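You operate a simulated robot arm through the tools that you are given. There is no shell and no other tool. Be economical: measure what you need, move in short steps, check, and stop when the job is done.

You run a simulated robot arm. Do the job below in one go: nothing can be reset, and whatever is moved stays where it is left.

TASK
Set the controls near the top of the bench. At the end: the sleeve from the top of the bench stands on top of the base socket; the blue knob is turned to lock; the valve lever is set to open; the bench press slide is set to in; whatever was shut is shut again. Leave all else as you found it, and nothing knocked over. The bench press slide goes toward x +0.0, y +1.0, z +0.0 (a direction in the base frame), to its stop. The valve lever goes to its stop.

Only the result counts: the job must be done as asked and must still hold three seconds after the hand-in. Knocking over, shifting, dropping, spilling or breaking anything else fails it.

THE ROBOT
A 7-joint arm with a two-finger parallel gripper, fixed in place. Base frame: the origin is at the foot of the arm, x ahead of it, y to its left, z up; the work surface is at about z = 850. Units: mm, degrees, N and s.
With the tool pointing down near the work surface it reaches from about 240 to 680 mm from the base axis. Its first joint turns from -66.0 to 66.0 degrees. Payload 2.4 kg.
The TCP is the grasp point between the finger pads, 30 mm short of the fingertips. In the tool frame z runs along the fingers and y along their closing line. The gripper opens to 94 mm. The fingers are 28 mm wide and 10 mm thick; the gripper's body (50 by 96 mm) begins 55 mm behind the TCP.
Orientation is that of the tool frame in the base frame, as a unit quaternion [x, y, z, w]. With the fingers straight down and closing along the base's y, the tool's x points along the base's -x, its y along +y and its z along -z.

THE INTERFACE
- The arm moves only by the tool jog_arm. Its argument "series" is one flat list of numbers, 6 for each row, row after row: the shift along the tool's x, y, z in mm, then the turn, a rotation vector about the tool's x, y, z in degrees. In form: [x, y, z, ax, ay, az, x, y, z, ax, ay, az, ...]. A call has 1 to 20 rows; each row is the pose to reach, as a shift and turn from the pose commanded when the call began, along the tool's axes at that moment. "claw" is the opening, from 0 (shut) to 1 (fully open), set as the call begins (left out, the last holds). Each row takes 0.2 s and may step no farther than 50 mm and 8.6 degrees from the row before; otherwise, or with a gripper value out of range, the whole call is refused. Where a pose cannot be reached the arm comes as near as it can. A force on the tool above 40 N (or 10 N above the force at the start of the call, whichever is more), or a blocked arm, ends the call early, and 0.2 s more pass. The fingers move at their own pace (about 153 mm/s each) and stop on an object; they squeeze with about 36 N. The grip force told is the motor's: it shows also when the fingers shut on nothing. Time passes only in rows, and 0.2 s behind the last, so rows that repeat a pose let the fingers close. The reply holds the time, the measured pose of the TCP, the force on the tool along the base axes, the opening and the grip force, in the units named above and with some noise, with the torque about the TCP (base axes, N m) and any sound that the robot's microphone picked up.
- Cameras (640 x 400 px; columns grow to the right, rows downward): "scene" is fixed at [43.4, 473.4, 1460.5]; the picture's right is [-0.73, -0.68, 0.00], its down [-0.28, 0.30, -0.91] and it looks along [0.62, -0.66, -0.42] (base axes); focal length 286 px, centre (320, 200). "wrist" rides on the gripper at [76, 14, -102] in the tool frame; the picture's right is [-0.18, 0.98, 0.00], its down [-0.75, -0.14, -0.64] and it looks along [-0.63, -0.12, 0.77] (tool axes); focal length 243 px, centre (320, 200). There is no depth. A picture from a camera that has moved, and an enlarged one, comes with that camera's place and axes in the base frame and with its lens.
- camera(camera): a new picture of that camera. It takes no simulated time.
- inspect(camera, box): a new picture of the part [left, top, right, bottom] of that camera's present view, enlarged. It takes no simulated time.
- close_job(): hands the job in; it is judged then, once.

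Go step by step. Nothing tells you positions but the pictures and the camera data: compare them with the known pose of the tool, close in by small moves and look again before you grip or let go. The budget is 120 turns and 76 pictures, counting those below and the enlarged ones. Unless the task says otherwise, let go and move clear before handing in, and close with one line.

The tools are called after "Emit:" as a command line: name --argument value ..., lists and objects as JSON in quotes. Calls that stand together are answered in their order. jog_arm: Moves the arm, as the interface text tells. Its arguments: {"type":"object","properties":{"series":{"type":"array","items":{"type":"number"}},"claw":{"type":"number"}},"required":["series"]} The other tools are called the same way: camera (camera) takes a picture; inspect (camera, box) takes an enlarged picture of a part of a camera's view; close_job () hands the job in.

At the start:

```text
time: 0.0
tool_pos: [411.8, 9.0, 1272.6]
tool_rot: [0.0, 1.0, 0.0, 0.0]
contact_force: [0.1, -0.3, 1.1]
moment: [-0.01, -0.04, 0.01]
opening: 94.1
grasp_force: 0.1
```

scene: 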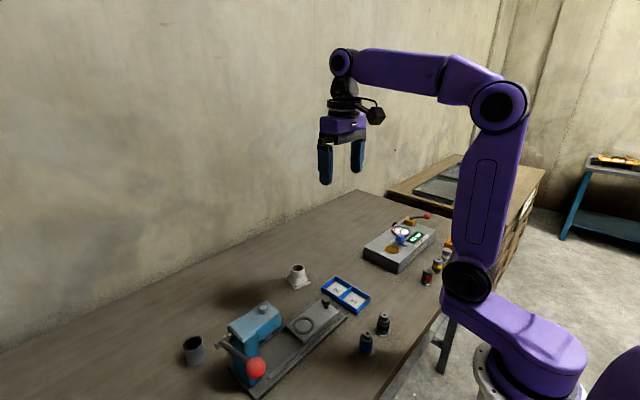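
wrist: 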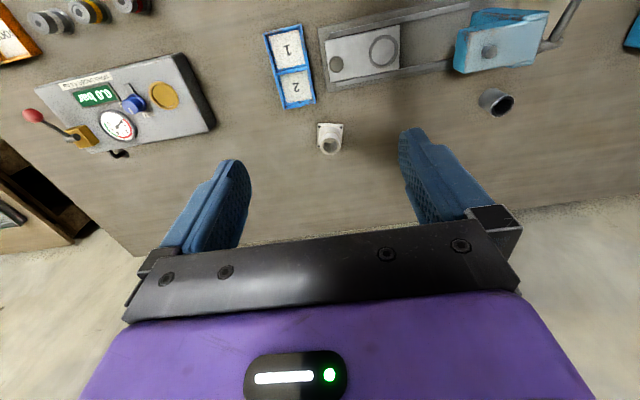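

I see a bench with a control box (gauge, blue knob, valve lever), a press with a slide, a grey sleeve (cup) and a white base socket. I'll enlarge the views first to locate them.

Emit:
inspect --camera "scene" --box '[170, 250, 370, 400]'

Emit:
inspect --camera "scene" --box '[350, 195, 470, 290]'

Emit:
inspect --camera "wrist" --box '[0, 0, 240, 160]'

Emit:
inspect --camera "wrist" --box '[240, 0, 640, 180]'

```text
2.67 times, centred on (270, 325) of scene
camera zoom: at [43.4, 473.4, 1460.5], right [-0.73, -0.68, 0.0], down [-0.28, 0.3, -0.91], along [0.62, -0.66, -0.42], focal length 762 px, centre (453, -133)
```

zoom: 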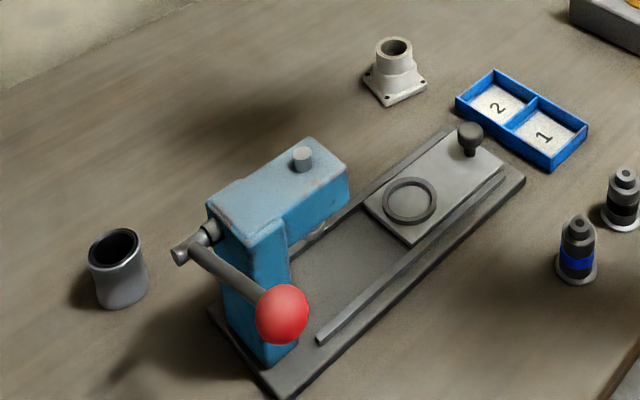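

```text
4.21 times, centred on (410, 242) of scene
camera zoom: at [43.4, 473.4, 1460.5], right [-0.73, -0.68, 0.0], down [-0.28, 0.3, -0.91], along [0.62, -0.66, -0.42], focal length 1204 px, centre (-59, 21)
```

zoom: 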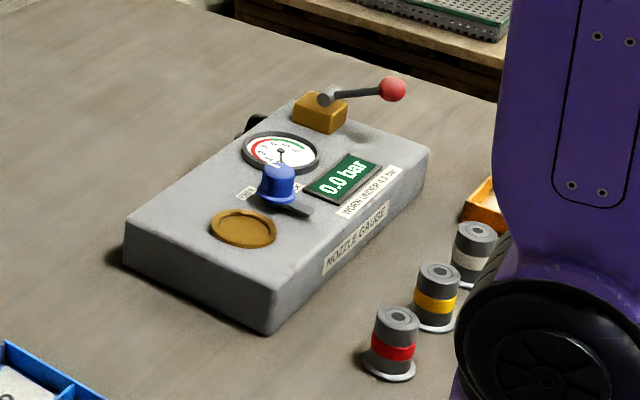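

```text
2.50 times, centred on (120, 80) of wrist
camera zoom: at [335.9, 23.1, 1374.2], right [0.18, 0.98, 0.0], down [0.75, -0.14, 0.64], along [0.63, -0.12, -0.77], focal length 606 px, centre (820, 500)
```

zoom: 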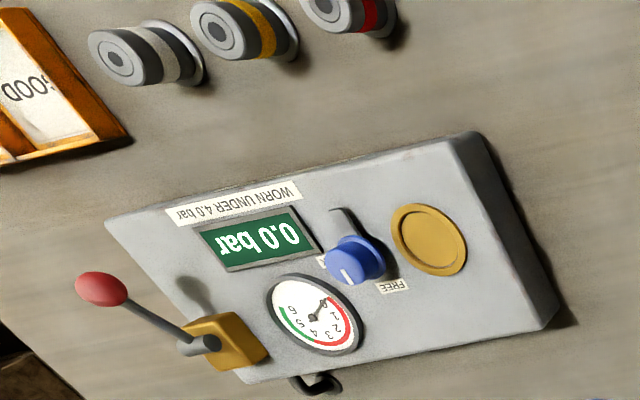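

```text
1.60 times, centred on (440, 90) of wrist
camera zoom: at [335.9, 23.1, 1374.2], right [0.18, 0.98, 0.0], down [0.75, -0.14, 0.64], along [0.63, -0.12, -0.77], focal length 388 px, centre (128, 376)
```

zoom: 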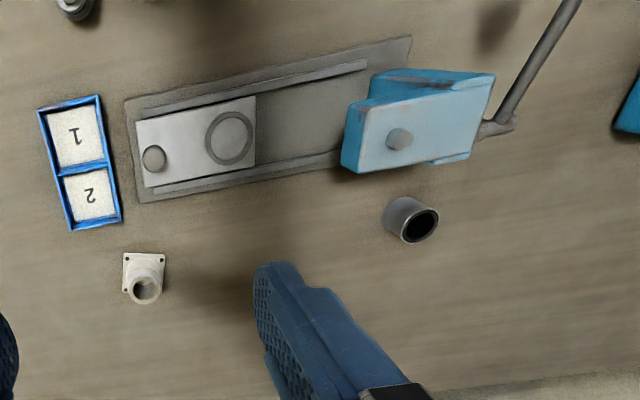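

The sleeve is near (558, 339), the socket near (580, -1), the slide knob near (431, 33), the blue knob near (420, -334) and the valve lever ball near (401, -504, 950). Next I move in to look at the control box.

Emit:
jog_arm --series '[18.6, -38.9, 17.4, 0, 0, 6.14, 37.2, -77.8, 34.8, 0, 0, 12.28, 55.8, -116.7, 52.2, 0, 0, 18.4, 74.4, -155.6, 69.6, 0, 0, 24.6, 93, -194.5, 87, 0, 0, 30.7, 111.6, -233.4, 104.4, 0, 0, 36.8, 130, -272, 122, 0, 0, 43]'

Emit:
camera --camera "wrist"

```text
time: 1.6
tool_pos: [283.1, -265.0, 1149.8]
tool_rot: [0.367, 0.93, 0.0, 0.001]
contact_force: [0.7, -1.0, 0.4]
moment: [0.02, -0.01, -0.04]
opening: 94.0
grasp_force: 0.1
```

```text
69 pictures are left
camera wrist: at [237.4, -202.8, 1252.2], right [0.81, 0.59, 0.0], down [0.45, -0.62, 0.64], along [0.38, -0.52, -0.77], focal length 243 px, centre (320, 200)
```

wrist: 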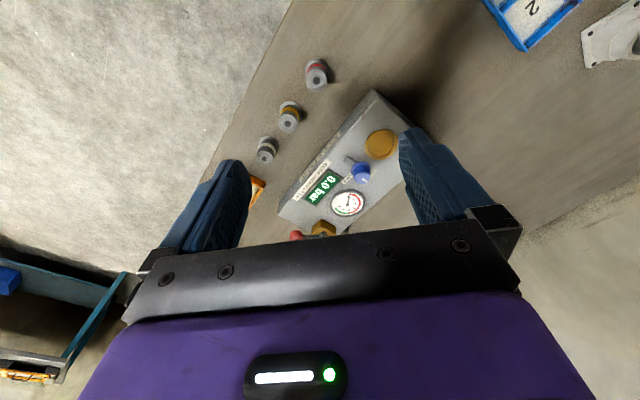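

The view needs to be more directly over the box, so I move outward and a bit lower.

Emit:
jog_arm --series '[-38.4, -1, 18, 0, 0, 0, -76.8, -2, 36, 0, 0, 0, -115.2, -3, 54, 0, 0, 0, -153.6, -4, 72, 0, 0, 0, -192, -5, 90, 0, 0, 0]'

Emit:
camera --camera "wrist"

Emit:
inspect --camera "wrist" --box '[220, 0, 440, 240]'

```text
time: 2.8
tool_pos: [420.0, -396.7, 1059.1]
tool_rot: [0.366, 0.93, 0.0, 0.0]
contact_force: [0.5, 0.1, -0.3]
moment: [-0.02, -0.01, 0.03]
opening: 94.0
grasp_force: 0.0
```

```text
68 pictures are left
camera wrist: at [374.8, -334.3, 1161.3], right [0.81, 0.59, 0.0], down [0.45, -0.62, 0.64], along [0.38, -0.52, -0.77], focal length 243 px, centre (320, 200)
```

wrist: 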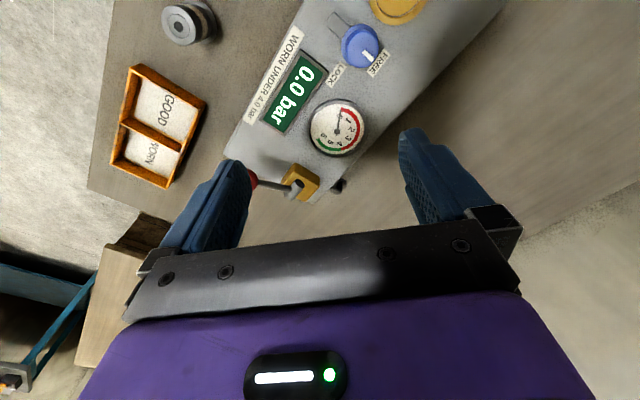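

```text
1.67 times, centred on (330, 120) of wrist
camera zoom: at [374.8, -334.3, 1161.3], right [0.81, 0.59, 0.0], down [0.45, -0.62, 0.64], along [0.38, -0.52, -0.77], focal length 404 px, centre (303, 333)
```

zoom: 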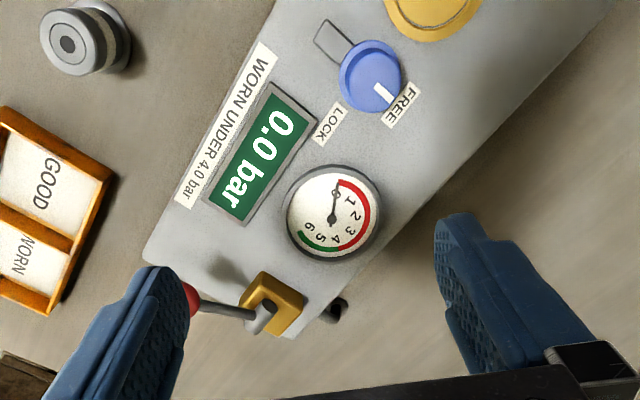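

The blue knob now points to FREE, with LOCK about a quarter turn clockwise from above. I look closer at the lever before choosing its direction.

Emit:
inspect --camera "scene" --box '[385, 205, 440, 240]'

Emit:
jog_arm --series '[0, 40, 0, 0, 0, -8, -20, 65, 0, 0, 0, -16, -40, 65, 0, 0, 0, -24, -60, 65, 0, 0, 0, -32]'

Emit:
camera --camera "wrist"

```text
11.43 times, centred on (412, 222) of scene
camera zoom: at [43.4, 473.4, 1460.5], right [-0.73, -0.68, 0.0], down [-0.28, 0.3, -0.91], along [0.62, -0.66, -0.42], focal length 3268 px, centre (-737, -57)
```

zoom: 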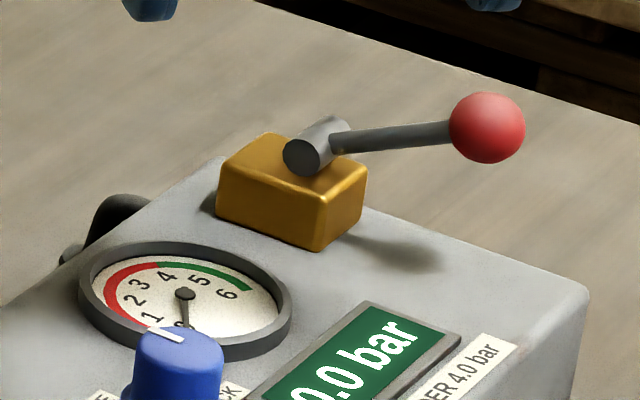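

```text
time: 3.8
tool_pos: [508.0, -390.2, 1058.3]
tool_rot: [0.094, 0.996, 0.0, -0.001]
contact_force: [-1.1, 0.0, -0.1]
moment: [-0.01, 0.0, -0.02]
opening: 93.8
grasp_force: 0.1
```

```text
65 pictures are left
camera wrist: at [435.8, -361.5, 1161.3], right [0.37, 0.93, 0.0], down [0.71, -0.28, 0.64], along [0.6, -0.23, -0.77], focal length 243 px, centre (320, 200)
```

wrist: 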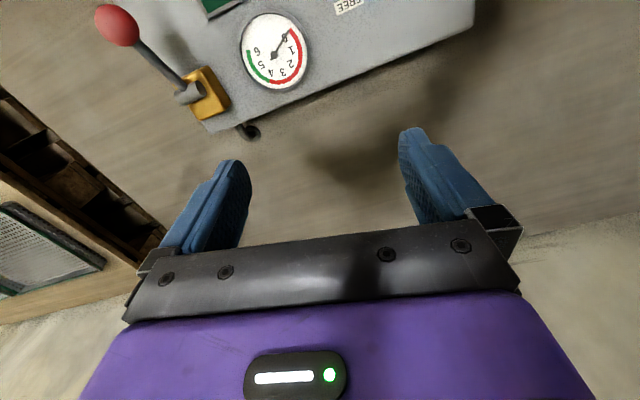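

The lever hub is a horizontal pin along y at about (455, -496, 926), and the ball is at about (400, -497, 953). It therefore swings up and over toward +x. I move over the ball with the fingers closing along y.

Emit:
jog_arm --series '[21.5, -31.3, 0, 0, 0, -2.7, 43, -62.6, 12, 0, 0, -5.4, 64.5, -94, 30, 0, 0, -8.1, 86, -125.3, 48, 0, 0, -10.8, 86, -125.3, 48, 0, 0, -10.8]' --claw 0.6

Emit:
camera --camera "wrist"

Emit:
inspect --camera "scene" --box '[360, 170, 480, 245]'

```text
time: 5.0
tool_pos: [396.7, -495.7, 1011.7]
tool_rot: [0.001, 1.0, 0.0, 0.0]
contact_force: [0.2, -0.3, -0.1]
moment: [0.0, -0.01, -0.01]
opening: 56.6
grasp_force: 0.0
```

```text
64 pictures are left
camera wrist: at [321.2, -482.5, 1114.3], right [0.19, 0.98, 0.0], down [0.75, -0.14, 0.64], along [0.63, -0.12, -0.77], focal length 243 px, centre (320, 200)
```

wrist: 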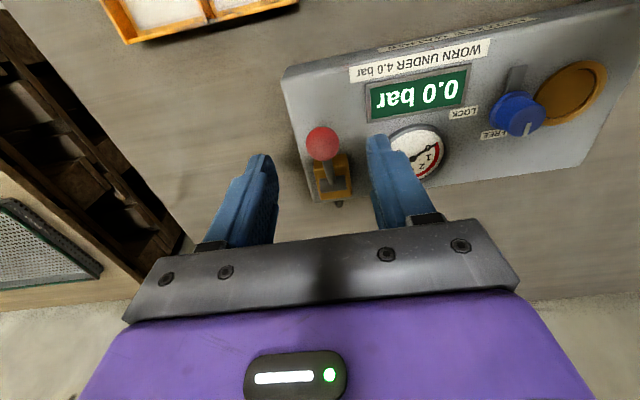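

```text
5.33 times, centred on (420, 208) of scene
camera zoom: at [43.4, 473.4, 1460.5], right [-0.73, -0.68, 0.0], down [-0.28, 0.3, -0.91], along [0.62, -0.66, -0.42], focal length 1525 px, centre (-213, 160)
```

zoom: 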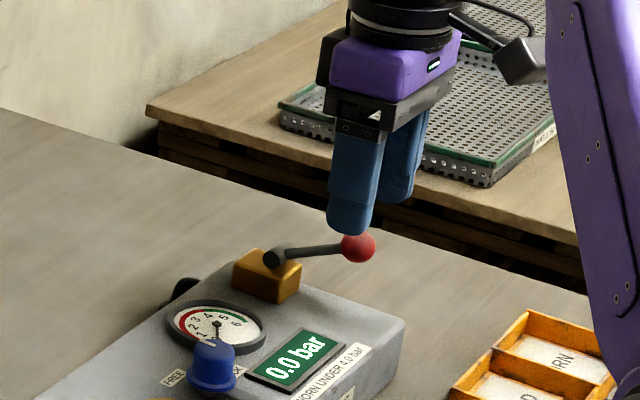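

The ball projects to (400, -496, 953), right under the tool. I go down around it and close.

Emit:
jog_arm --series '[-3, 0, 27, 0, 0, 0, -3, 0, 54, 0, 0, 0]'

Emit:
jog_arm --series '[0, 0, 0, 0, 0, 0, 0, 0, 0, 0, 0, 0]' --claw 0.0

Emit:
inspect --camera "wrist" --box '[220, 80, 460, 240]'

```text
time: 5.6
tool_pos: [399.3, -497.9, 958.4]
tool_rot: [0.002, 1.0, 0.0, -0.001]
contact_force: [0.7, 0.3, -1.0]
moment: [-0.01, 0.0, 0.01]
opening: 56.4
grasp_force: 0.0
```

```text
time: 6.2
tool_pos: [400.7, -496.4, 957.7]
tool_rot: [0.0, 1.0, 0.003, -0.003]
contact_force: [-7.8, 18.2, 4.6]
moment: [0.01, 0.0, 0.0]
opening: 22.9
grasp_force: 45.3
```

```text
2.50 times, centred on (340, 160) of wrist
camera zoom: at [325.2, -481.8, 1060.4], right [0.19, 0.98, 0.0], down [0.76, -0.15, 0.64], along [0.63, -0.12, -0.77], focal length 606 px, centre (270, 300)
```

zoom: 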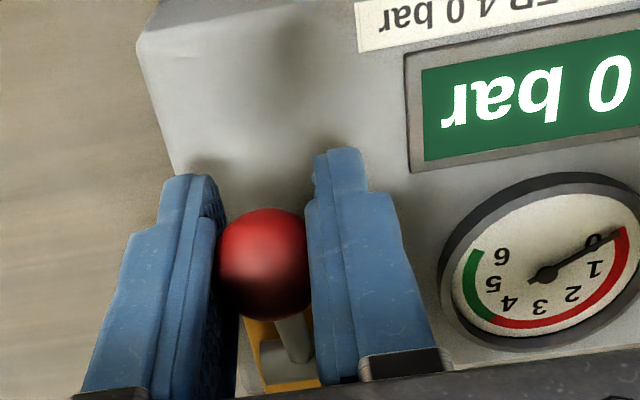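

The ball is gripped (23 mm). I raise it along the arc about the hub, in steps.

Emit:
jog_arm --series '[0, 2, 0, 0, 0, 0, -4.8, 2, -8.2, 0, 0, 0, -11.7, 2, -16.3, 0, 0, 0, -19.8, 2, -23.2, 0, 0, 0, -29.1, 2, -28.6, 0, 0, 0]'

Emit:
inspect --camera "wrist" --box '[220, 80, 460, 240]'

```text
time: 7.0
tool_pos: [402.1, -495.2, 962.1]
tool_rot: [0.005, 1.0, 0.008, -0.007]
contact_force: [-1.4, -0.5, -5.8]
moment: [0.03, -1.11, -0.04]
opening: 23.1
grasp_force: 44.5
stopped in row 3: the force on the tool passed its limit (the readings are from after the stop); the commanded pose is now the measured one
```

```text
2.50 times, centred on (340, 160) of wrist
camera zoom: at [328.3, -482.3, 1066.0], right [0.19, 0.98, 0.01], down [0.76, -0.16, 0.63], along [0.62, -0.11, -0.78], focal length 606 px, centre (270, 300)
```

zoom: 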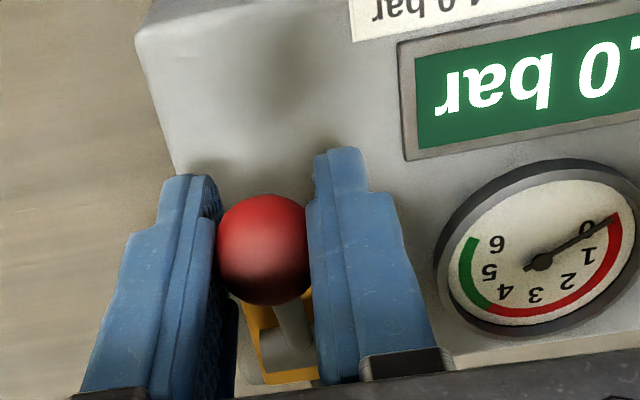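

The ball slipped a few mm in the grip and the lever did not move, so it seems to be against a stop upward or is stiff. I test it gently downward.

Emit:
jog_arm --series '[1.2, 0, 4, 0, 0, 0, 2.2, 0, 8, 0, 0, 0, 4, 0, 12, 0, 0, 0, 5.5, 0, 17, 0, 0, 0]'

Emit:
inspect --camera "wrist" --box '[220, 80, 460, 240]'

```text
time: 8.0
tool_pos: [398.0, -495.1, 947.6]
tool_rot: [0.005, 1.0, 0.005, -0.006]
contact_force: [3.0, -2.3, 17.8]
moment: [-0.02, -1.05, -0.01]
opening: 22.9
grasp_force: 44.5
```

```text
2.50 times, centred on (340, 160) of wrist
camera zoom: at [323.4, -481.9, 1050.7], right [0.19, 0.98, 0.01], down [0.76, -0.15, 0.63], along [0.62, -0.11, -0.78], focal length 606 px, centre (270, 300)
```

zoom: 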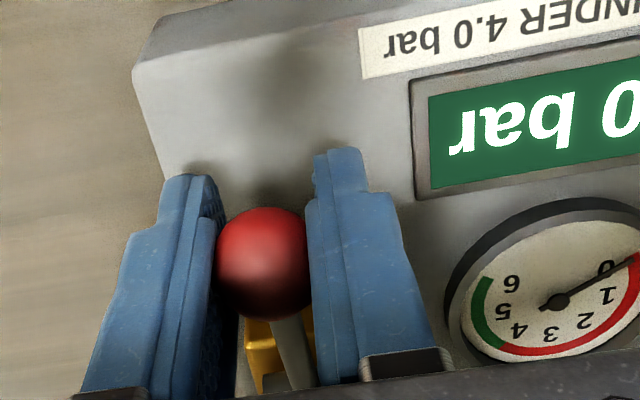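

The lever moved about 10 mm down with moderate force, so down is the free direction. I continue that way.

Emit:
jog_arm --series '[0.5, 0, 4, 0, 0, 0, 0.8, 0, 8, 0, 0, 0, 0.8, 0, 11, 0, 0, 0]'

Emit:
inspect --camera "wrist" --box '[220, 80, 460, 240]'

Emit:
inspect --camera "scene" --box '[360, 170, 480, 245]'

```text
time: 8.8
tool_pos: [395.2, -494.9, 935.9]
tool_rot: [0.005, 1.0, 0.007, -0.006]
contact_force: [0.7, -5.4, 18.4]
moment: [-0.05, -1.11, -0.02]
opening: 22.9
grasp_force: 45.0
```

```text
2.50 times, centred on (340, 160) of wrist
camera zoom: at [321.5, -481.9, 1039.7], right [0.19, 0.98, 0.01], down [0.76, -0.16, 0.63], along [0.62, -0.11, -0.78], focal length 606 px, centre (270, 300)
```

zoom: 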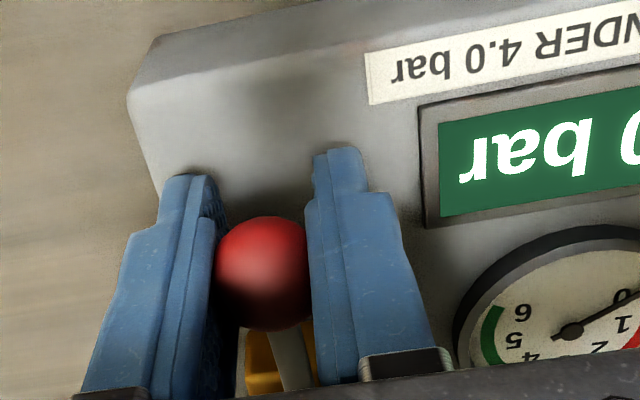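

```text
5.33 times, centred on (420, 208) of scene
camera zoom: at [43.1, 473.6, 1460.5], right [-0.73, -0.68, 0.0], down [-0.28, 0.3, -0.91], along [0.62, -0.66, -0.42], focal length 1525 px, centre (-213, 160)
```

zoom: 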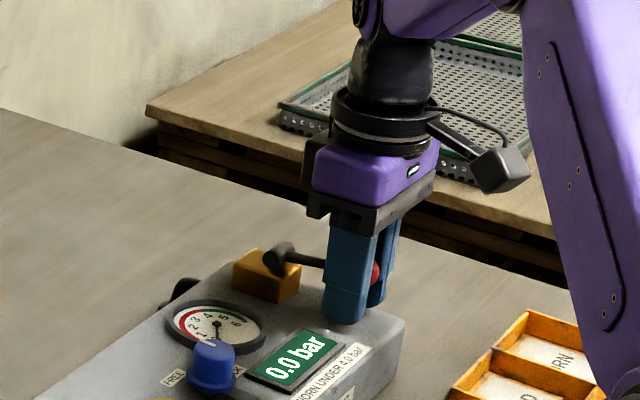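

The lever follows and is now close to horizontal. My fingertips are near the box top, so I let go, rise, shut the fingers and push the ball down from above.

Emit:
jog_arm --series '[0, 0, 0, 0, 0, 0, 0, 0, -25, 0, 0, 0, 0, 0, -65, 0, 0, 0]' --claw 0.6

Emit:
jog_arm --series '[0, 0, 0, 0, 0, 0, 0, 0, 0, 0, 0, 0]' --claw 0.0

Emit:
camera --camera "wrist"

Emit:
inspect --camera "scene" --box '[360, 170, 480, 245]'

```text
time: 9.6
tool_pos: [397.8, -491.9, 1000.0]
tool_rot: [0.004, 1.0, 0.009, -0.009]
contact_force: [0.3, 0.4, 0.2]
moment: [0.02, 0.06, 0.0]
opening: 56.4
grasp_force: 0.0
```

```text
time: 10.2
tool_pos: [396.5, -492.8, 1001.6]
tool_rot: [0.005, 1.0, 0.008, -0.008]
contact_force: [-0.4, -0.1, -0.3]
moment: [-0.01, 0.01, -0.01]
opening: 0.0
grasp_force: 32.8
```

```text
57 pictures are left
camera wrist: at [323.0, -480.8, 1104.3], right [0.19, 0.98, 0.01], down [0.76, -0.16, 0.63], along [0.62, -0.11, -0.78], focal length 243 px, centre (320, 200)
```

wrist: 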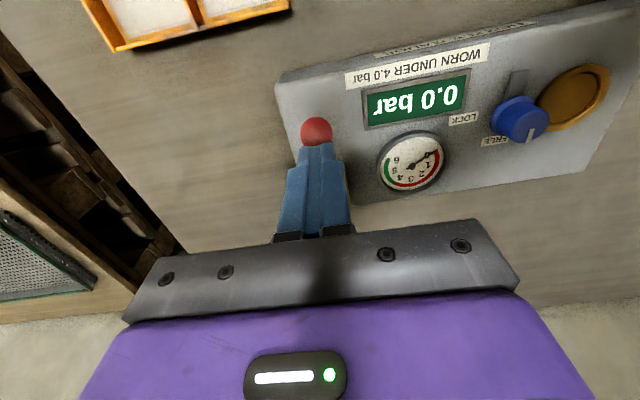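

```text
5.33 times, centred on (420, 208) of scene
camera zoom: at [43.4, 473.4, 1460.5], right [-0.73, -0.68, 0.0], down [-0.28, 0.3, -0.91], along [0.62, -0.66, -0.42], focal length 1525 px, centre (-213, 160)
```

zoom: 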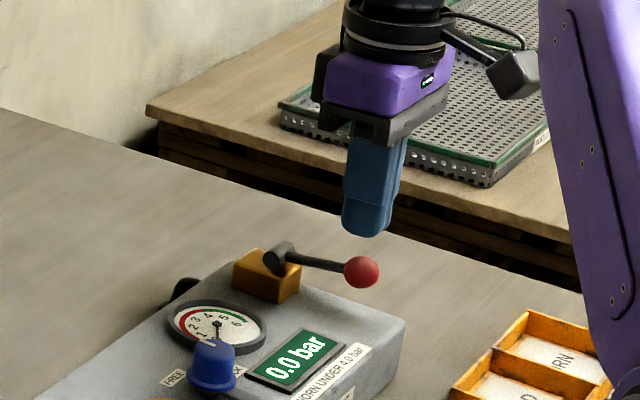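

The lever stays where I left it, with the ball at about (395, -495, 930). I push down on it from above until it stops.

Emit:
jog_arm --series '[0, -2, 26, 0, 0, 0, 0, -2, 32, 0, 0, 0, 0, -2, 38, 0, 0, 0, -1, -2, 44, 0, 0, 0, -2, -2, 50, 0, 0, 0, -3, -2, 56, 0, 0, 0]'

Emit:
inspect --camera "scene" --box '[360, 170, 480, 245]'

```text
time: 11.1
tool_pos: [397.9, -495.8, 965.7]
tool_rot: [0.004, 1.0, 0.004, -0.006]
contact_force: [-1.6, 2.2, 12.7]
moment: [0.09, 0.11, -0.04]
opening: 0.0
grasp_force: 33.1
stopped in row 4: the force on the tool passed its limit (the readings are from after the stop); the commanded pose is now the measured one
```

```text
5.33 times, centred on (420, 208) of scene
camera zoom: at [43.2, 473.7, 1460.4], right [-0.73, -0.68, 0.0], down [-0.28, 0.3, -0.91], along [0.62, -0.66, -0.42], focal length 1525 px, centre (-213, 160)
```

zoom: 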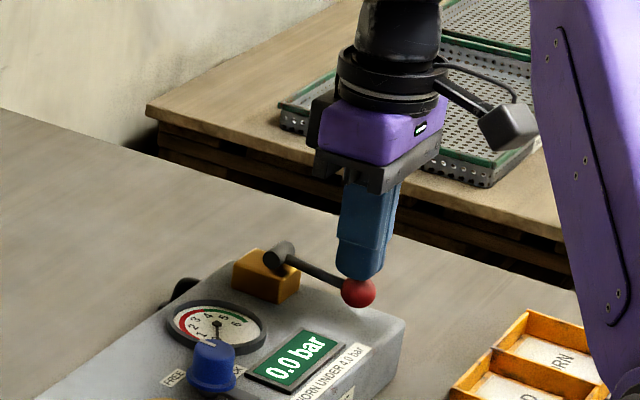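

The ball went down further before the force limit was reached. I push again to see whether this is the stop.

Emit:
jog_arm --series '[0, 0, 2, 0, 0, 0, -0.5, 0, 4, 0, 0, 0, -1, 0, 6, 0, 0, 0, -1, 0, 8, 0, 0, 0, -1.5, 0, 10, 0, 0, 0, -2, 0, 12, 0, 0, 0]'

Emit:
inspect --camera "scene" --box '[360, 170, 480, 245]'

```text
time: 11.7
tool_pos: [397.3, -496.7, 966.5]
tool_rot: [0.004, 1.0, 0.003, -0.004]
contact_force: [-3.2, 6.5, 16.1]
moment: [0.18, 0.15, 0.0]
opening: 0.2
grasp_force: 32.7
stopped in row 3: the force on the tool passed its limit (the readings are from after the stop); the commanded pose is now the measured one
```

```text
5.33 times, centred on (420, 208) of scene
camera zoom: at [43.1, 473.8, 1460.4], right [-0.73, -0.68, 0.0], down [-0.28, 0.3, -0.91], along [0.62, -0.66, -0.42], focal length 1525 px, centre (-213, 160)
```

zoom: 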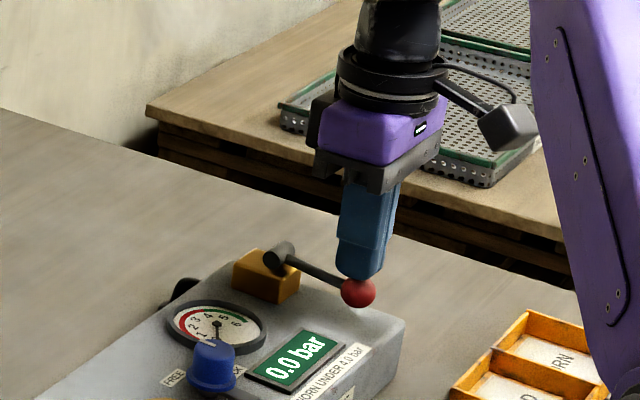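

It stopped at the same place twice. I lift clear and look closely at the lever to judge whether it is at a real stop.

Emit:
jog_arm --series '[0, 0, -30, 0, 0, 0, 0, 0, -75, 0, 0, 0, 40, 0, -100, 0, 0, 0, 40, 0, -100, 0, 0, 0]'

Emit:
inspect --camera "wrist" --box '[250, 80, 490, 230]'

Emit:
inspect --camera "scene" --box '[385, 205, 440, 240]'

```text
time: 12.7
tool_pos: [358.1, -499.0, 1062.7]
tool_rot: [0.005, 1.0, 0.004, -0.005]
contact_force: [0.5, 0.4, 0.8]
moment: [0.01, -0.01, -0.03]
opening: 0.2
grasp_force: 32.6
```

```text
2.67 times, centred on (370, 155) of wrist
camera zoom: at [282.8, -484.2, 1165.7], right [0.19, 0.98, 0.01], down [0.76, -0.15, 0.63], along [0.62, -0.12, -0.77], focal length 647 px, centre (187, 320)
```

zoom: 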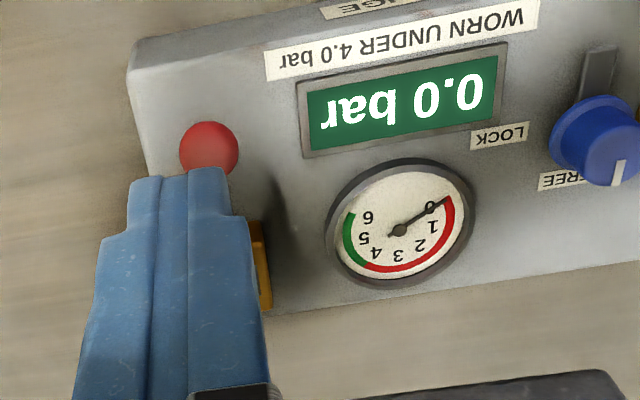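

```text
11.43 times, centred on (412, 222) of scene
camera zoom: at [43.4, 473.4, 1460.5], right [-0.73, -0.68, 0.0], down [-0.28, 0.3, -0.91], along [0.62, -0.66, -0.42], focal length 3268 px, centre (-737, -57)
```

zoom: 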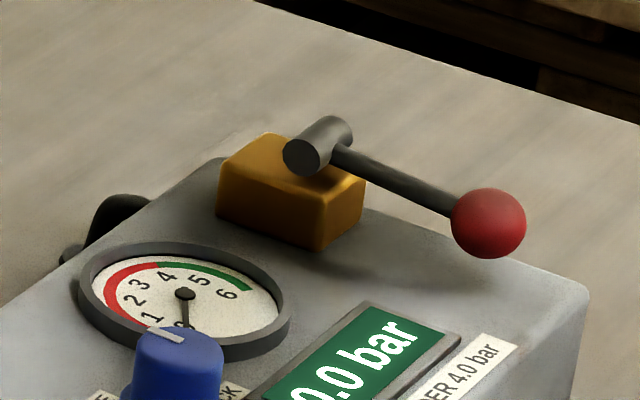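

The lever dropped from about 27° above to about 6° below horizontal. To be sure the starting position really was the other stop, I regrip the ball and lift it back to see where it blocks.

Emit:
jog_arm --series '[-20, 3, 0, 0, 0, 0, -36, 3, 40, 0, 0, 0, -36, 3, 80, 0, 0, 0, -36, 3, 120, 0, 0, 0]' --claw 0.6

Emit:
jog_arm --series '[0, 0, 0, 0, 0, 0, 0, 0, 0, 0, 0, 0]' --claw 0.0

Emit:
jog_arm --series '[0, 0, -5, 0, 0, 0, 0, 0, -10, 0, 0, 0, 0, 0, -15, 0, 0, 0, -1, 0, -20, 0, 0, 0, -2, 0, -25, 0, 0, 0]'

Emit:
inspect --camera "scene" --box '[360, 170, 480, 245]'

```text
time: 13.7
tool_pos: [392.5, -493.5, 943.5]
tool_rot: [0.004, 1.0, 0.004, -0.005]
contact_force: [-0.1, 0.1, 0.0]
moment: [0.01, 0.03, -0.02]
opening: 56.3
grasp_force: 0.1
```

```text
time: 14.3
tool_pos: [390.8, -495.3, 943.3]
tool_rot: [0.004, 1.0, 0.002, -0.004]
contact_force: [4.2, -8.6, -5.4]
moment: [-0.21, 0.24, 0.0]
opening: 22.9
grasp_force: 44.3
```

```text
time: 15.5
tool_pos: [391.9, -496.0, 967.0]
tool_rot: [0.005, 1.0, 0.005, -0.008]
contact_force: [-12.2, -10.7, -16.6]
moment: [-0.22, 1.44, -0.08]
opening: 22.6
grasp_force: 44.7
```

```text
5.33 times, centred on (420, 208) of scene
camera zoom: at [43.3, 472.8, 1460.7], right [-0.73, -0.68, 0.0], down [-0.28, 0.3, -0.91], along [0.62, -0.66, -0.42], focal length 1525 px, centre (-213, 160)
```

zoom: 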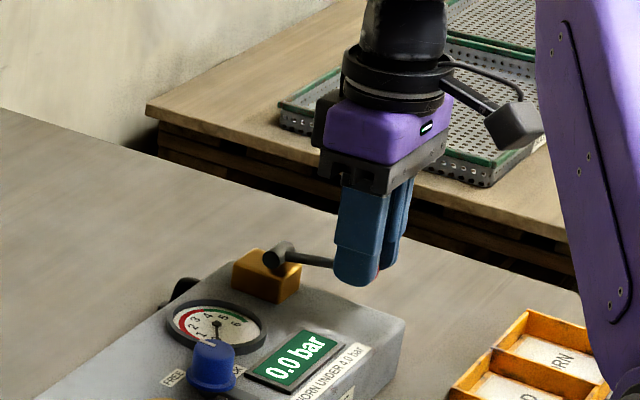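

It lifts freely with about 17 N. I continue upward past the original position.

Emit:
jog_arm --series '[-1.5, 0, -4, 0, 0, 0, -3, 0, -8, 0, 0, 0, -5.5, 0, -12, 0, 0, 0, -8, 0, -16, 0, 0, 0, -11, 0, -20, 0, 0, 0]'

Emit:
inspect --camera "scene" --box '[360, 170, 480, 245]'

Emit:
inspect --camera "wrist" --box '[220, 80, 460, 240]'

```text
time: 16.7
tool_pos: [403.5, -495.3, 987.6]
tool_rot: [0.006, 1.0, 0.003, -0.008]
contact_force: [-19.5, -3.0, -10.2]
moment: [-0.06, 1.65, 0.01]
opening: 22.8
grasp_force: 45.1
```

```text
5.33 times, centred on (420, 208) of scene
camera zoom: at [43.0, 473.2, 1460.6], right [-0.73, -0.68, 0.0], down [-0.28, 0.3, -0.91], along [0.62, -0.66, -0.42], focal length 1525 px, centre (-213, 160)
```

zoom: 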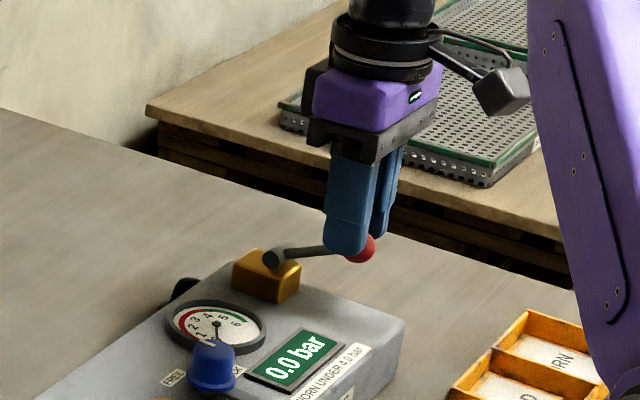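

```text
2.50 times, centred on (340, 160) of wrist
camera zoom: at [329.0, -481.6, 1091.3], right [0.19, 0.98, 0.0], down [0.76, -0.15, 0.63], along [0.62, -0.12, -0.78], focal length 606 px, centre (270, 300)
```

zoom: 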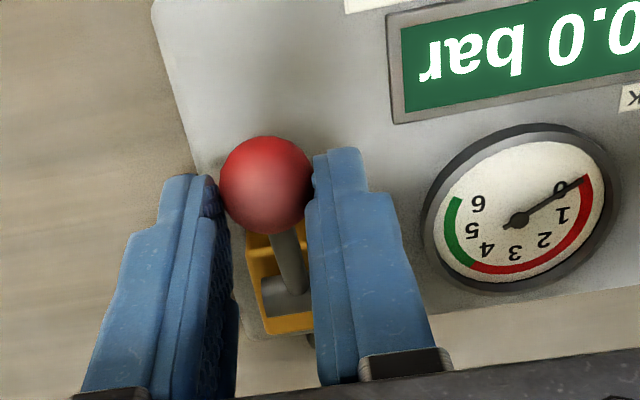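

The ball blocked again exactly at its original position, so that is the other stop and open means down. I release, close the fingers above the ball and push it down to the stop.

Emit:
jog_arm --series '[0, 0, 0, 0, 0, 0, 5, 0, -25, 0, 0, 0, 5, 0, -42, 0, 0, 0]' --claw 0.5

Emit:
jog_arm --series '[0, 0, 0, 0, 0, 0, 0, 0, 0, 0, 0, 0, 0, 0, 20, 0, 0, 0, 0, 0, 28, 0, 0, 0, 1, 0, 34, 0, 0, 0, 2, 0, 40, 0, 0, 0, 2, 0, 46, 0, 0, 0, 2, 0, 51, 0, 0, 0, 1, 0, 56, 0, 0, 0, 1, 0, 60, 0, 0, 0, 0, 0, 64, 0, 0, 0, -1, 0, 68, 0, 0, 0]' --claw 0.0

Emit:
inspect --camera "scene" --box '[360, 170, 480, 245]'

```text
time: 17.5
tool_pos: [403.5, -494.0, 1031.2]
tool_rot: [0.003, 1.0, 0.003, -0.005]
contact_force: [-0.3, 0.7, 0.0]
moment: [0.0, -0.01, 0.0]
opening: 46.9
grasp_force: 0.1
```

```text
time: 20.1
tool_pos: [401.5, -494.5, 966.4]
tool_rot: [0.004, 1.0, 0.002, -0.005]
contact_force: [-6.7, 5.5, 19.4]
moment: [0.1, 0.35, -0.01]
opening: 0.0
grasp_force: 33.0
```

```text
5.33 times, centred on (420, 208) of scene
camera zoom: at [42.9, 473.9, 1460.4], right [-0.73, -0.68, 0.0], down [-0.28, 0.3, -0.91], along [0.62, -0.66, -0.42], focal length 1525 px, centre (-213, 160)
```

zoom: 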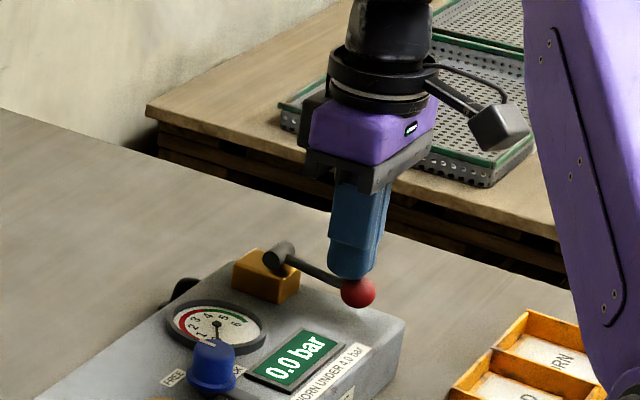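

The lever is back at its lower position. I give it one more short push to confirm the stop, then rise.

Emit:
jog_arm --series '[1, 0, 2, 0, 0, 0, 1, 0, 4, 0, 0, 0, 1, 0, 6, 0, 0, 0, 1, 0, 8, 0, 0, 0, 1, 0, 10, 0, 0, 0, 1, 0, 12, 0, 0, 0]'

Emit:
jog_arm --series '[0, 10, -40, 0, 0, 0, 10, 50, -70, 0, 0, 0, 10, 90, -90, 0, 0, 0, 0, 130, -90, 0, 0, 0]'

Emit:
camera --camera "wrist"

Emit:
inspect --camera "scene" --box '[385, 205, 440, 240]'

```text
time: 20.6
tool_pos: [402.8, -494.6, 965.8]
tool_rot: [0.005, 1.0, 0.001, -0.004]
contact_force: [-2.8, 3.1, 13.7]
moment: [0.11, 0.21, -0.05]
opening: 0.0
grasp_force: 33.3
stopped in row 2: the force on the tool passed its limit (the readings are from after the stop); the commanded pose is now the measured one
```

```text
refused: row 2 steps farther than a row can; nothing moved
```

```text
47 pictures are left
camera wrist: at [327.3, -480.5, 1068.6], right [0.19, 0.98, 0.0], down [0.76, -0.15, 0.64], along [0.63, -0.12, -0.77], focal length 243 px, centre (320, 200)
```

wrist: 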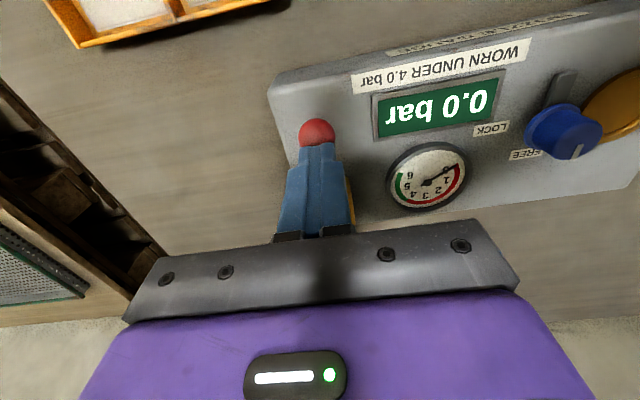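

```text
11.43 times, centred on (412, 222) of scene
camera zoom: at [43.1, 473.7, 1460.4], right [-0.73, -0.68, 0.0], down [-0.28, 0.3, -0.91], along [0.62, -0.66, -0.42], focal length 3268 px, centre (-737, -57)
```

zoom: 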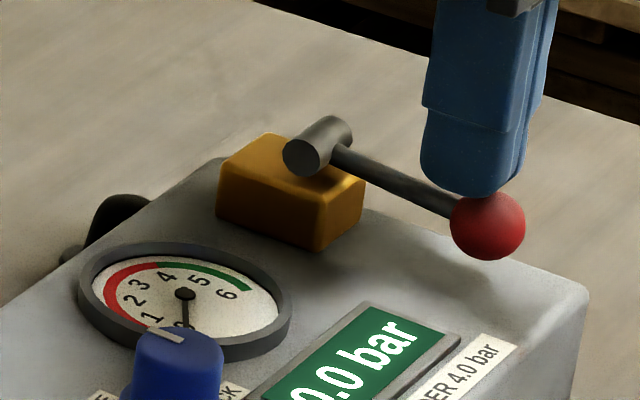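

The lever is held at its lower stop. Next I rise and go over the blue knob, turning the tool ahead so that the knob turn stays within a comfortable range.

Emit:
jog_arm --series '[0, 0, -40, 0, 0, 0, -4, 25, -65, 0, 0, -7, -8, 60, -65, 0, 0, -15, -12, 95, -65, 0, 0, -23, -17, 130, -65, 0, 0, -31, -17, 160, -65, 0, 0, -38, -17, 160, -60, 0, 0, -46]' --claw 0.6

Emit:
camera --camera "wrist"

Emit:
inspect --camera "scene" --box '[360, 205, 450, 265]'

```text
time: 22.2
tool_pos: [421.1, -335.3, 1026.0]
tool_rot: [-0.389, 0.921, 0.004, -0.002]
contact_force: [0.8, -0.3, 0.4]
moment: [0.01, -0.01, -0.02]
opening: 56.4
grasp_force: 0.1
```

```text
45 pictures are left
camera wrist: at [358.7, -381.2, 1128.6], right [-0.57, 0.82, 0.01], down [0.63, 0.44, 0.64], along [0.52, 0.37, -0.77], focal length 243 px, centre (320, 200)
```

wrist: 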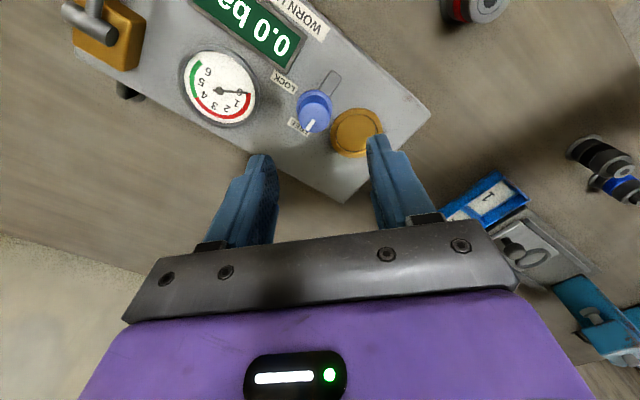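

```text
6.67 times, centred on (405, 235) of scene
camera zoom: at [43.4, 473.4, 1460.5], right [-0.73, -0.68, 0.0], down [-0.28, 0.3, -0.91], along [0.62, -0.66, -0.42], focal length 1906 px, centre (-247, -33)
```

zoom: 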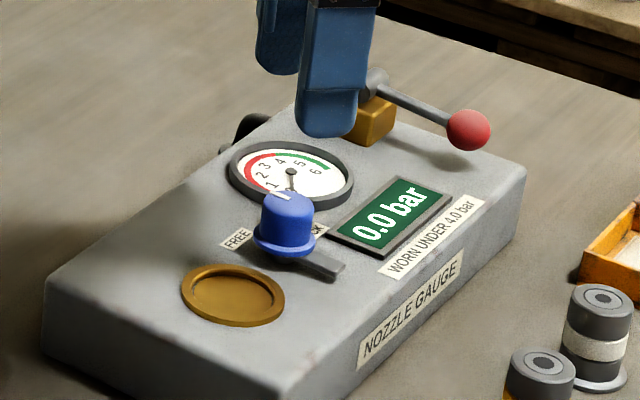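

The knob's axis is at about (418, -341) with its top near z 923. I come down to just above it and check the alignment.

Emit:
jog_arm --series '[6, -2, 30, 0, 0, 0, 6, -2, 58, 0, 0, 0]'

Emit:
inspect --camera "wrist" --box '[190, 60, 450, 240]'

Emit:
inspect --camera "scene" --box '[360, 205, 450, 265]'

```text
time: 22.8
tool_pos: [417.4, -340.3, 965.1]
tool_rot: [-0.387, 0.922, 0.003, -0.003]
contact_force: [-1.3, 0.3, -0.7]
moment: [-0.01, 0.02, 0.01]
opening: 56.4
grasp_force: 0.1
```

```text
2.22 times, centred on (320, 150) of wrist
camera zoom: at [354.1, -385.5, 1068.5], right [-0.57, 0.82, 0.01], down [0.63, 0.44, 0.64], along [0.52, 0.37, -0.77], focal length 539 px, centre (320, 311)
```

zoom: 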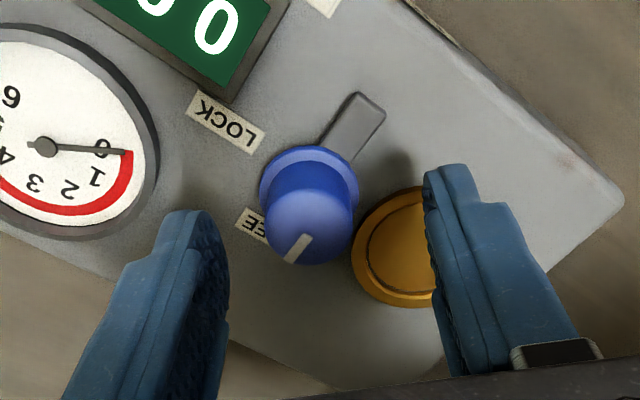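

```text
6.67 times, centred on (405, 235) of scene
camera zoom: at [43.4, 473.4, 1460.5], right [-0.73, -0.68, 0.0], down [-0.28, 0.3, -0.91], along [0.62, -0.66, -0.42], focal length 1906 px, centre (-247, -33)
```

zoom: 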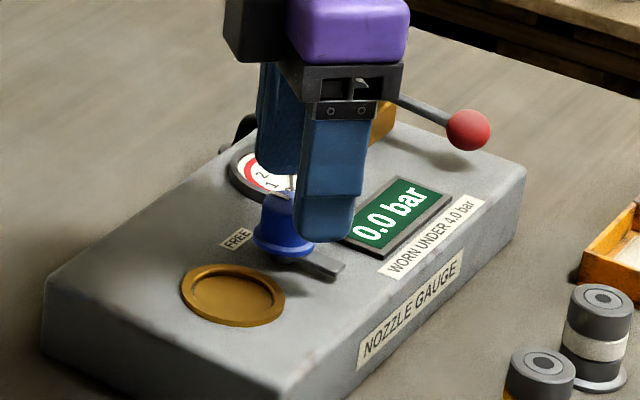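

The knob is centred at about (422, -339). I shift slightly, go down with the tips just above its flange, and close.

Emit:
jog_arm --series '[-4, -2.4, 5, 0, 0, 0, -4, -2.4, 25, 0, 0, 0]' --claw 0.5

Emit:
jog_arm --series '[0, 0, 0, 0, 0, 0, 0, 0, 0, 0, 0, 0]' --claw 0.0

Emit:
inspect --camera "wrist" --box '[190, 60, 450, 240]'

```text
time: 23.4
tool_pos: [422.2, -336.4, 940.6]
tool_rot: [-0.387, 0.922, 0.003, -0.003]
contact_force: [0.5, 0.4, -0.1]
moment: [0.04, 0.03, -0.01]
opening: 46.8
grasp_force: 0.1
```

```text
time: 24.0
tool_pos: [423.5, -337.6, 943.1]
tool_rot: [-0.386, 0.923, -0.001, 0.0]
contact_force: [4.4, -3.9, 30.6]
moment: [-0.33, -0.14, -0.04]
opening: 27.3
grasp_force: 45.0
```

```text
2.22 times, centred on (320, 150) of wrist
camera zoom: at [359.8, -383.7, 1046.0], right [-0.57, 0.82, 0.0], down [0.63, 0.44, 0.64], along [0.53, 0.37, -0.77], focal length 539 px, centre (320, 311)
```

zoom: 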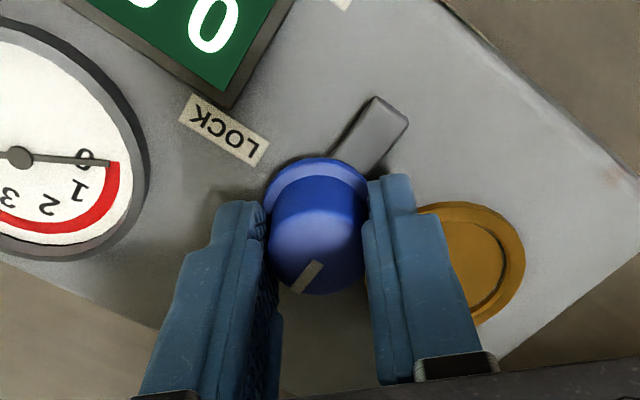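

The knob is gripped (27 mm), with the tips touching the flange. I ease up 4 mm and turn clockwise from above, looking partway.

Emit:
jog_arm --series '[0, 0, -3, 0, 0, 0, 0, 0, -4, 0, 0, 0, 0, 0, -4, 0, 0, 7, 0, 0, -4, 0, 0, 14, 0, 0, -4, 0, 0, 21, 0, 0, -4, 0, 0, 28, 0, 0, -4, 0, 0, 35, 0, 0, -4, 0, 0, 42]'

Emit:
camera --camera "wrist"

```text
time: 25.8
tool_pos: [424.2, -340.2, 944.4]
tool_rot: [-0.029, 1.0, 0.0, -0.002]
contact_force: [16.3, -11.4, -4.7]
moment: [-0.27, -0.69, 0.04]
opening: 25.6
grasp_force: 45.2
```

```text
40 pictures are left
camera wrist: at [347.2, -330.8, 1047.6], right [0.13, 0.99, 0.0], down [0.76, -0.1, 0.64], along [0.63, -0.08, -0.77], focal length 243 px, centre (320, 200)
```

wrist: 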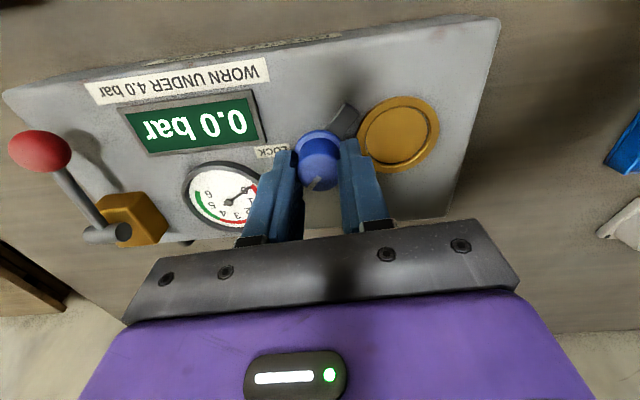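

The tongue is turning with the knob toward the round plate, about 43° so far. I continue and re-centre a little.

Emit:
jog_arm --series '[-1.5, -1, 0, 0, 0, 7, -1.5, -1, 0, 0, 0, 14, -1.5, -1, 0, 0, 0, 21, -1.5, -1, 0, 0, 0, 28, -1.5, -1, 0, 0, 0, 35, -1.5, -1, 0, 0, 0, 42, -1.5, -1, 0, 0, 0, 47]'

Emit:
camera --camera "wrist"

Emit:
inspect --camera "scene" --box '[360, 205, 450, 265]'

```text
time: 27.4
tool_pos: [423.0, -340.6, 944.8]
tool_rot: [0.372, 0.928, 0.0, -0.005]
contact_force: [2.9, -11.3, -1.6]
moment: [0.19, 0.25, -0.01]
opening: 25.3
grasp_force: 44.9
```

```text
39 pictures are left
camera wrist: at [379.2, -279.1, 1048.1], right [0.81, 0.58, 0.0], down [0.45, -0.63, 0.64], along [0.37, -0.52, -0.77], focal length 243 px, centre (320, 200)
```

wrist: 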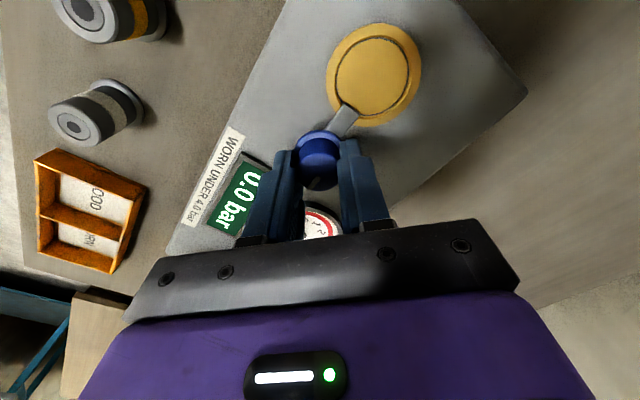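

```text
6.67 times, centred on (405, 235) of scene
camera zoom: at [43.5, 473.1, 1460.6], right [-0.73, -0.68, 0.0], down [-0.28, 0.3, -0.91], along [0.62, -0.66, -0.42], focal length 1906 px, centre (-247, -33)
```

zoom: 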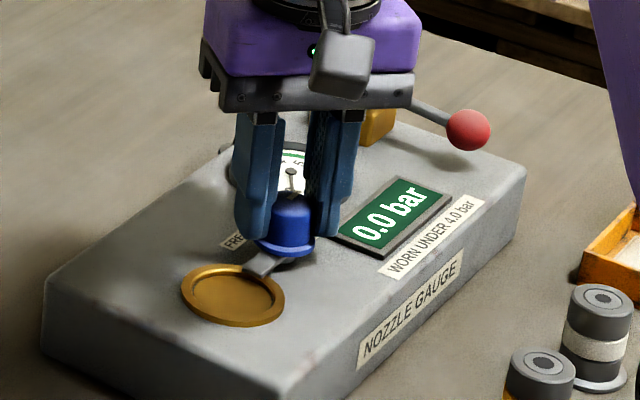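

The knob has turned about 90° and the tongue now points at +y over the round plate. I release, rise and compare the pointer with the LOCK label.

Emit:
jog_arm --series '[0, 0, 0, 0, 0, 0, 0, 0, -20, 0, 0, 0, 0, 0, -60, 0, 0, 0, 40, 0, -90, 0, 0, 0, 50, 0, -100, 0, 0, 0]' --claw 0.5

Emit:
inspect --camera "wrist" --box '[220, 50, 460, 230]'

Emit:
inspect --camera "scene" --box '[360, 205, 450, 265]'

```text
time: 28.6
tool_pos: [387.2, -306.3, 1046.4]
tool_rot: [0.371, 0.929, 0.001, -0.005]
contact_force: [-0.1, 0.4, -0.7]
moment: [-0.02, 0.0, 0.0]
opening: 47.1
grasp_force: 0.0
```

```text
2.22 times, centred on (340, 140) of wrist
camera zoom: at [342.3, -245.0, 1148.4], right [0.81, 0.59, 0.0], down [0.45, -0.62, 0.64], along [0.37, -0.52, -0.77], focal length 539 px, centre (276, 333)
```

zoom: 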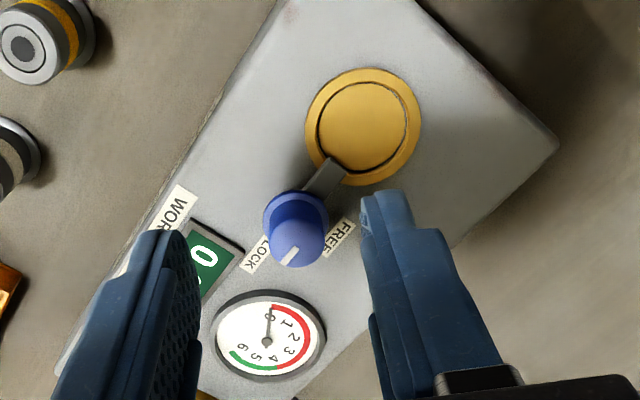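

```text
6.67 times, centred on (405, 235) of scene
camera zoom: at [43.4, 473.4, 1460.5], right [-0.73, -0.68, 0.0], down [-0.28, 0.3, -0.91], along [0.62, -0.66, -0.42], focal length 1906 px, centre (-247, -33)
```

zoom: 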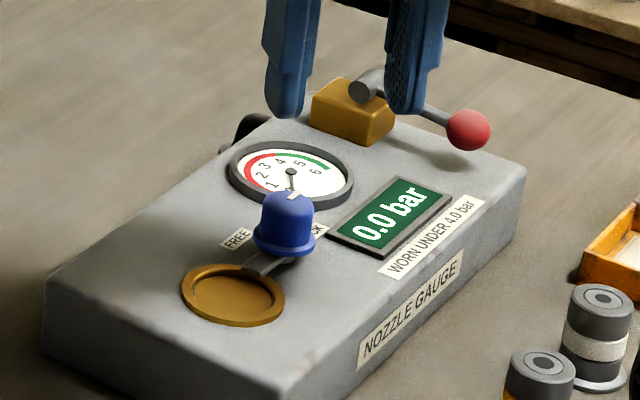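

The LOCK label lies at -y of the knob and FREE at +x, so a 90° turn is right. One enlarged look to check how exactly the pointer sits.

Emit:
inspect --camera "wrist" --box '[320, 115, 380, 175]'

```text
6.67 times, centred on (350, 145) of wrist
camera zoom: at [342.3, -245.0, 1148.4], right [0.81, 0.59, 0.0], down [0.45, -0.62, 0.64], along [0.37, -0.52, -0.77], focal length 1618 px, centre (120, 567)
```

zoom: 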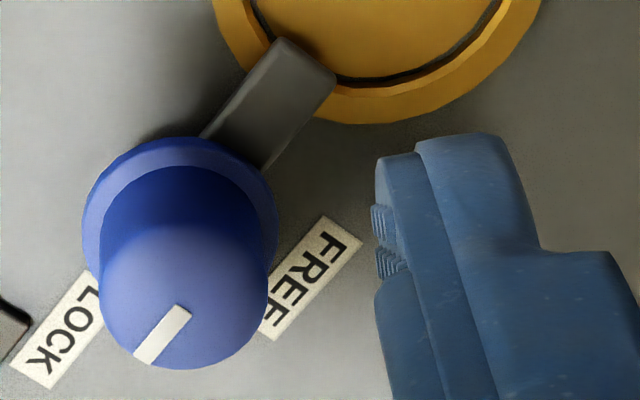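

The pointer sits at LOCK to within a couple of degrees. Next I go to the bench press slide and look at it from above.

Emit:
jog_arm --series '[26.4, 36, 0, 0, 0, -6.2, 52.8, 72, 0, 0, 0, -12.4, 79.2, 108, 0, 0, 0, -18.7, 105.7, 144, 0, 0, 0, -24.9, 132, 180, 0, 0, 0, -31.1, 158.6, 216, 0, 0, 0, -37.4, 185, 252, 0, 0, 0, -43.6]' --claw 0.0

Emit:
camera --camera "wrist"

```text
time: 30.2
tool_pos: [426.8, 3.9, 1045.6]
tool_rot: [-0.002, 1.0, 0.002, -0.004]
contact_force: [-0.5, 0.6, -0.6]
moment: [-0.02, -0.02, 0.02]
opening: 0.0
grasp_force: 32.6
```

```text
34 pictures are left
camera wrist: at [351.9, 17.5, 1148.6], right [0.18, 0.98, 0.0], down [0.76, -0.14, 0.64], along [0.63, -0.11, -0.77], focal length 243 px, centre (320, 200)
```

wrist: 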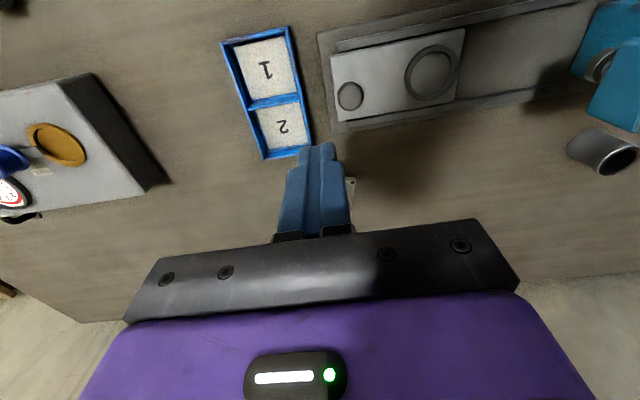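

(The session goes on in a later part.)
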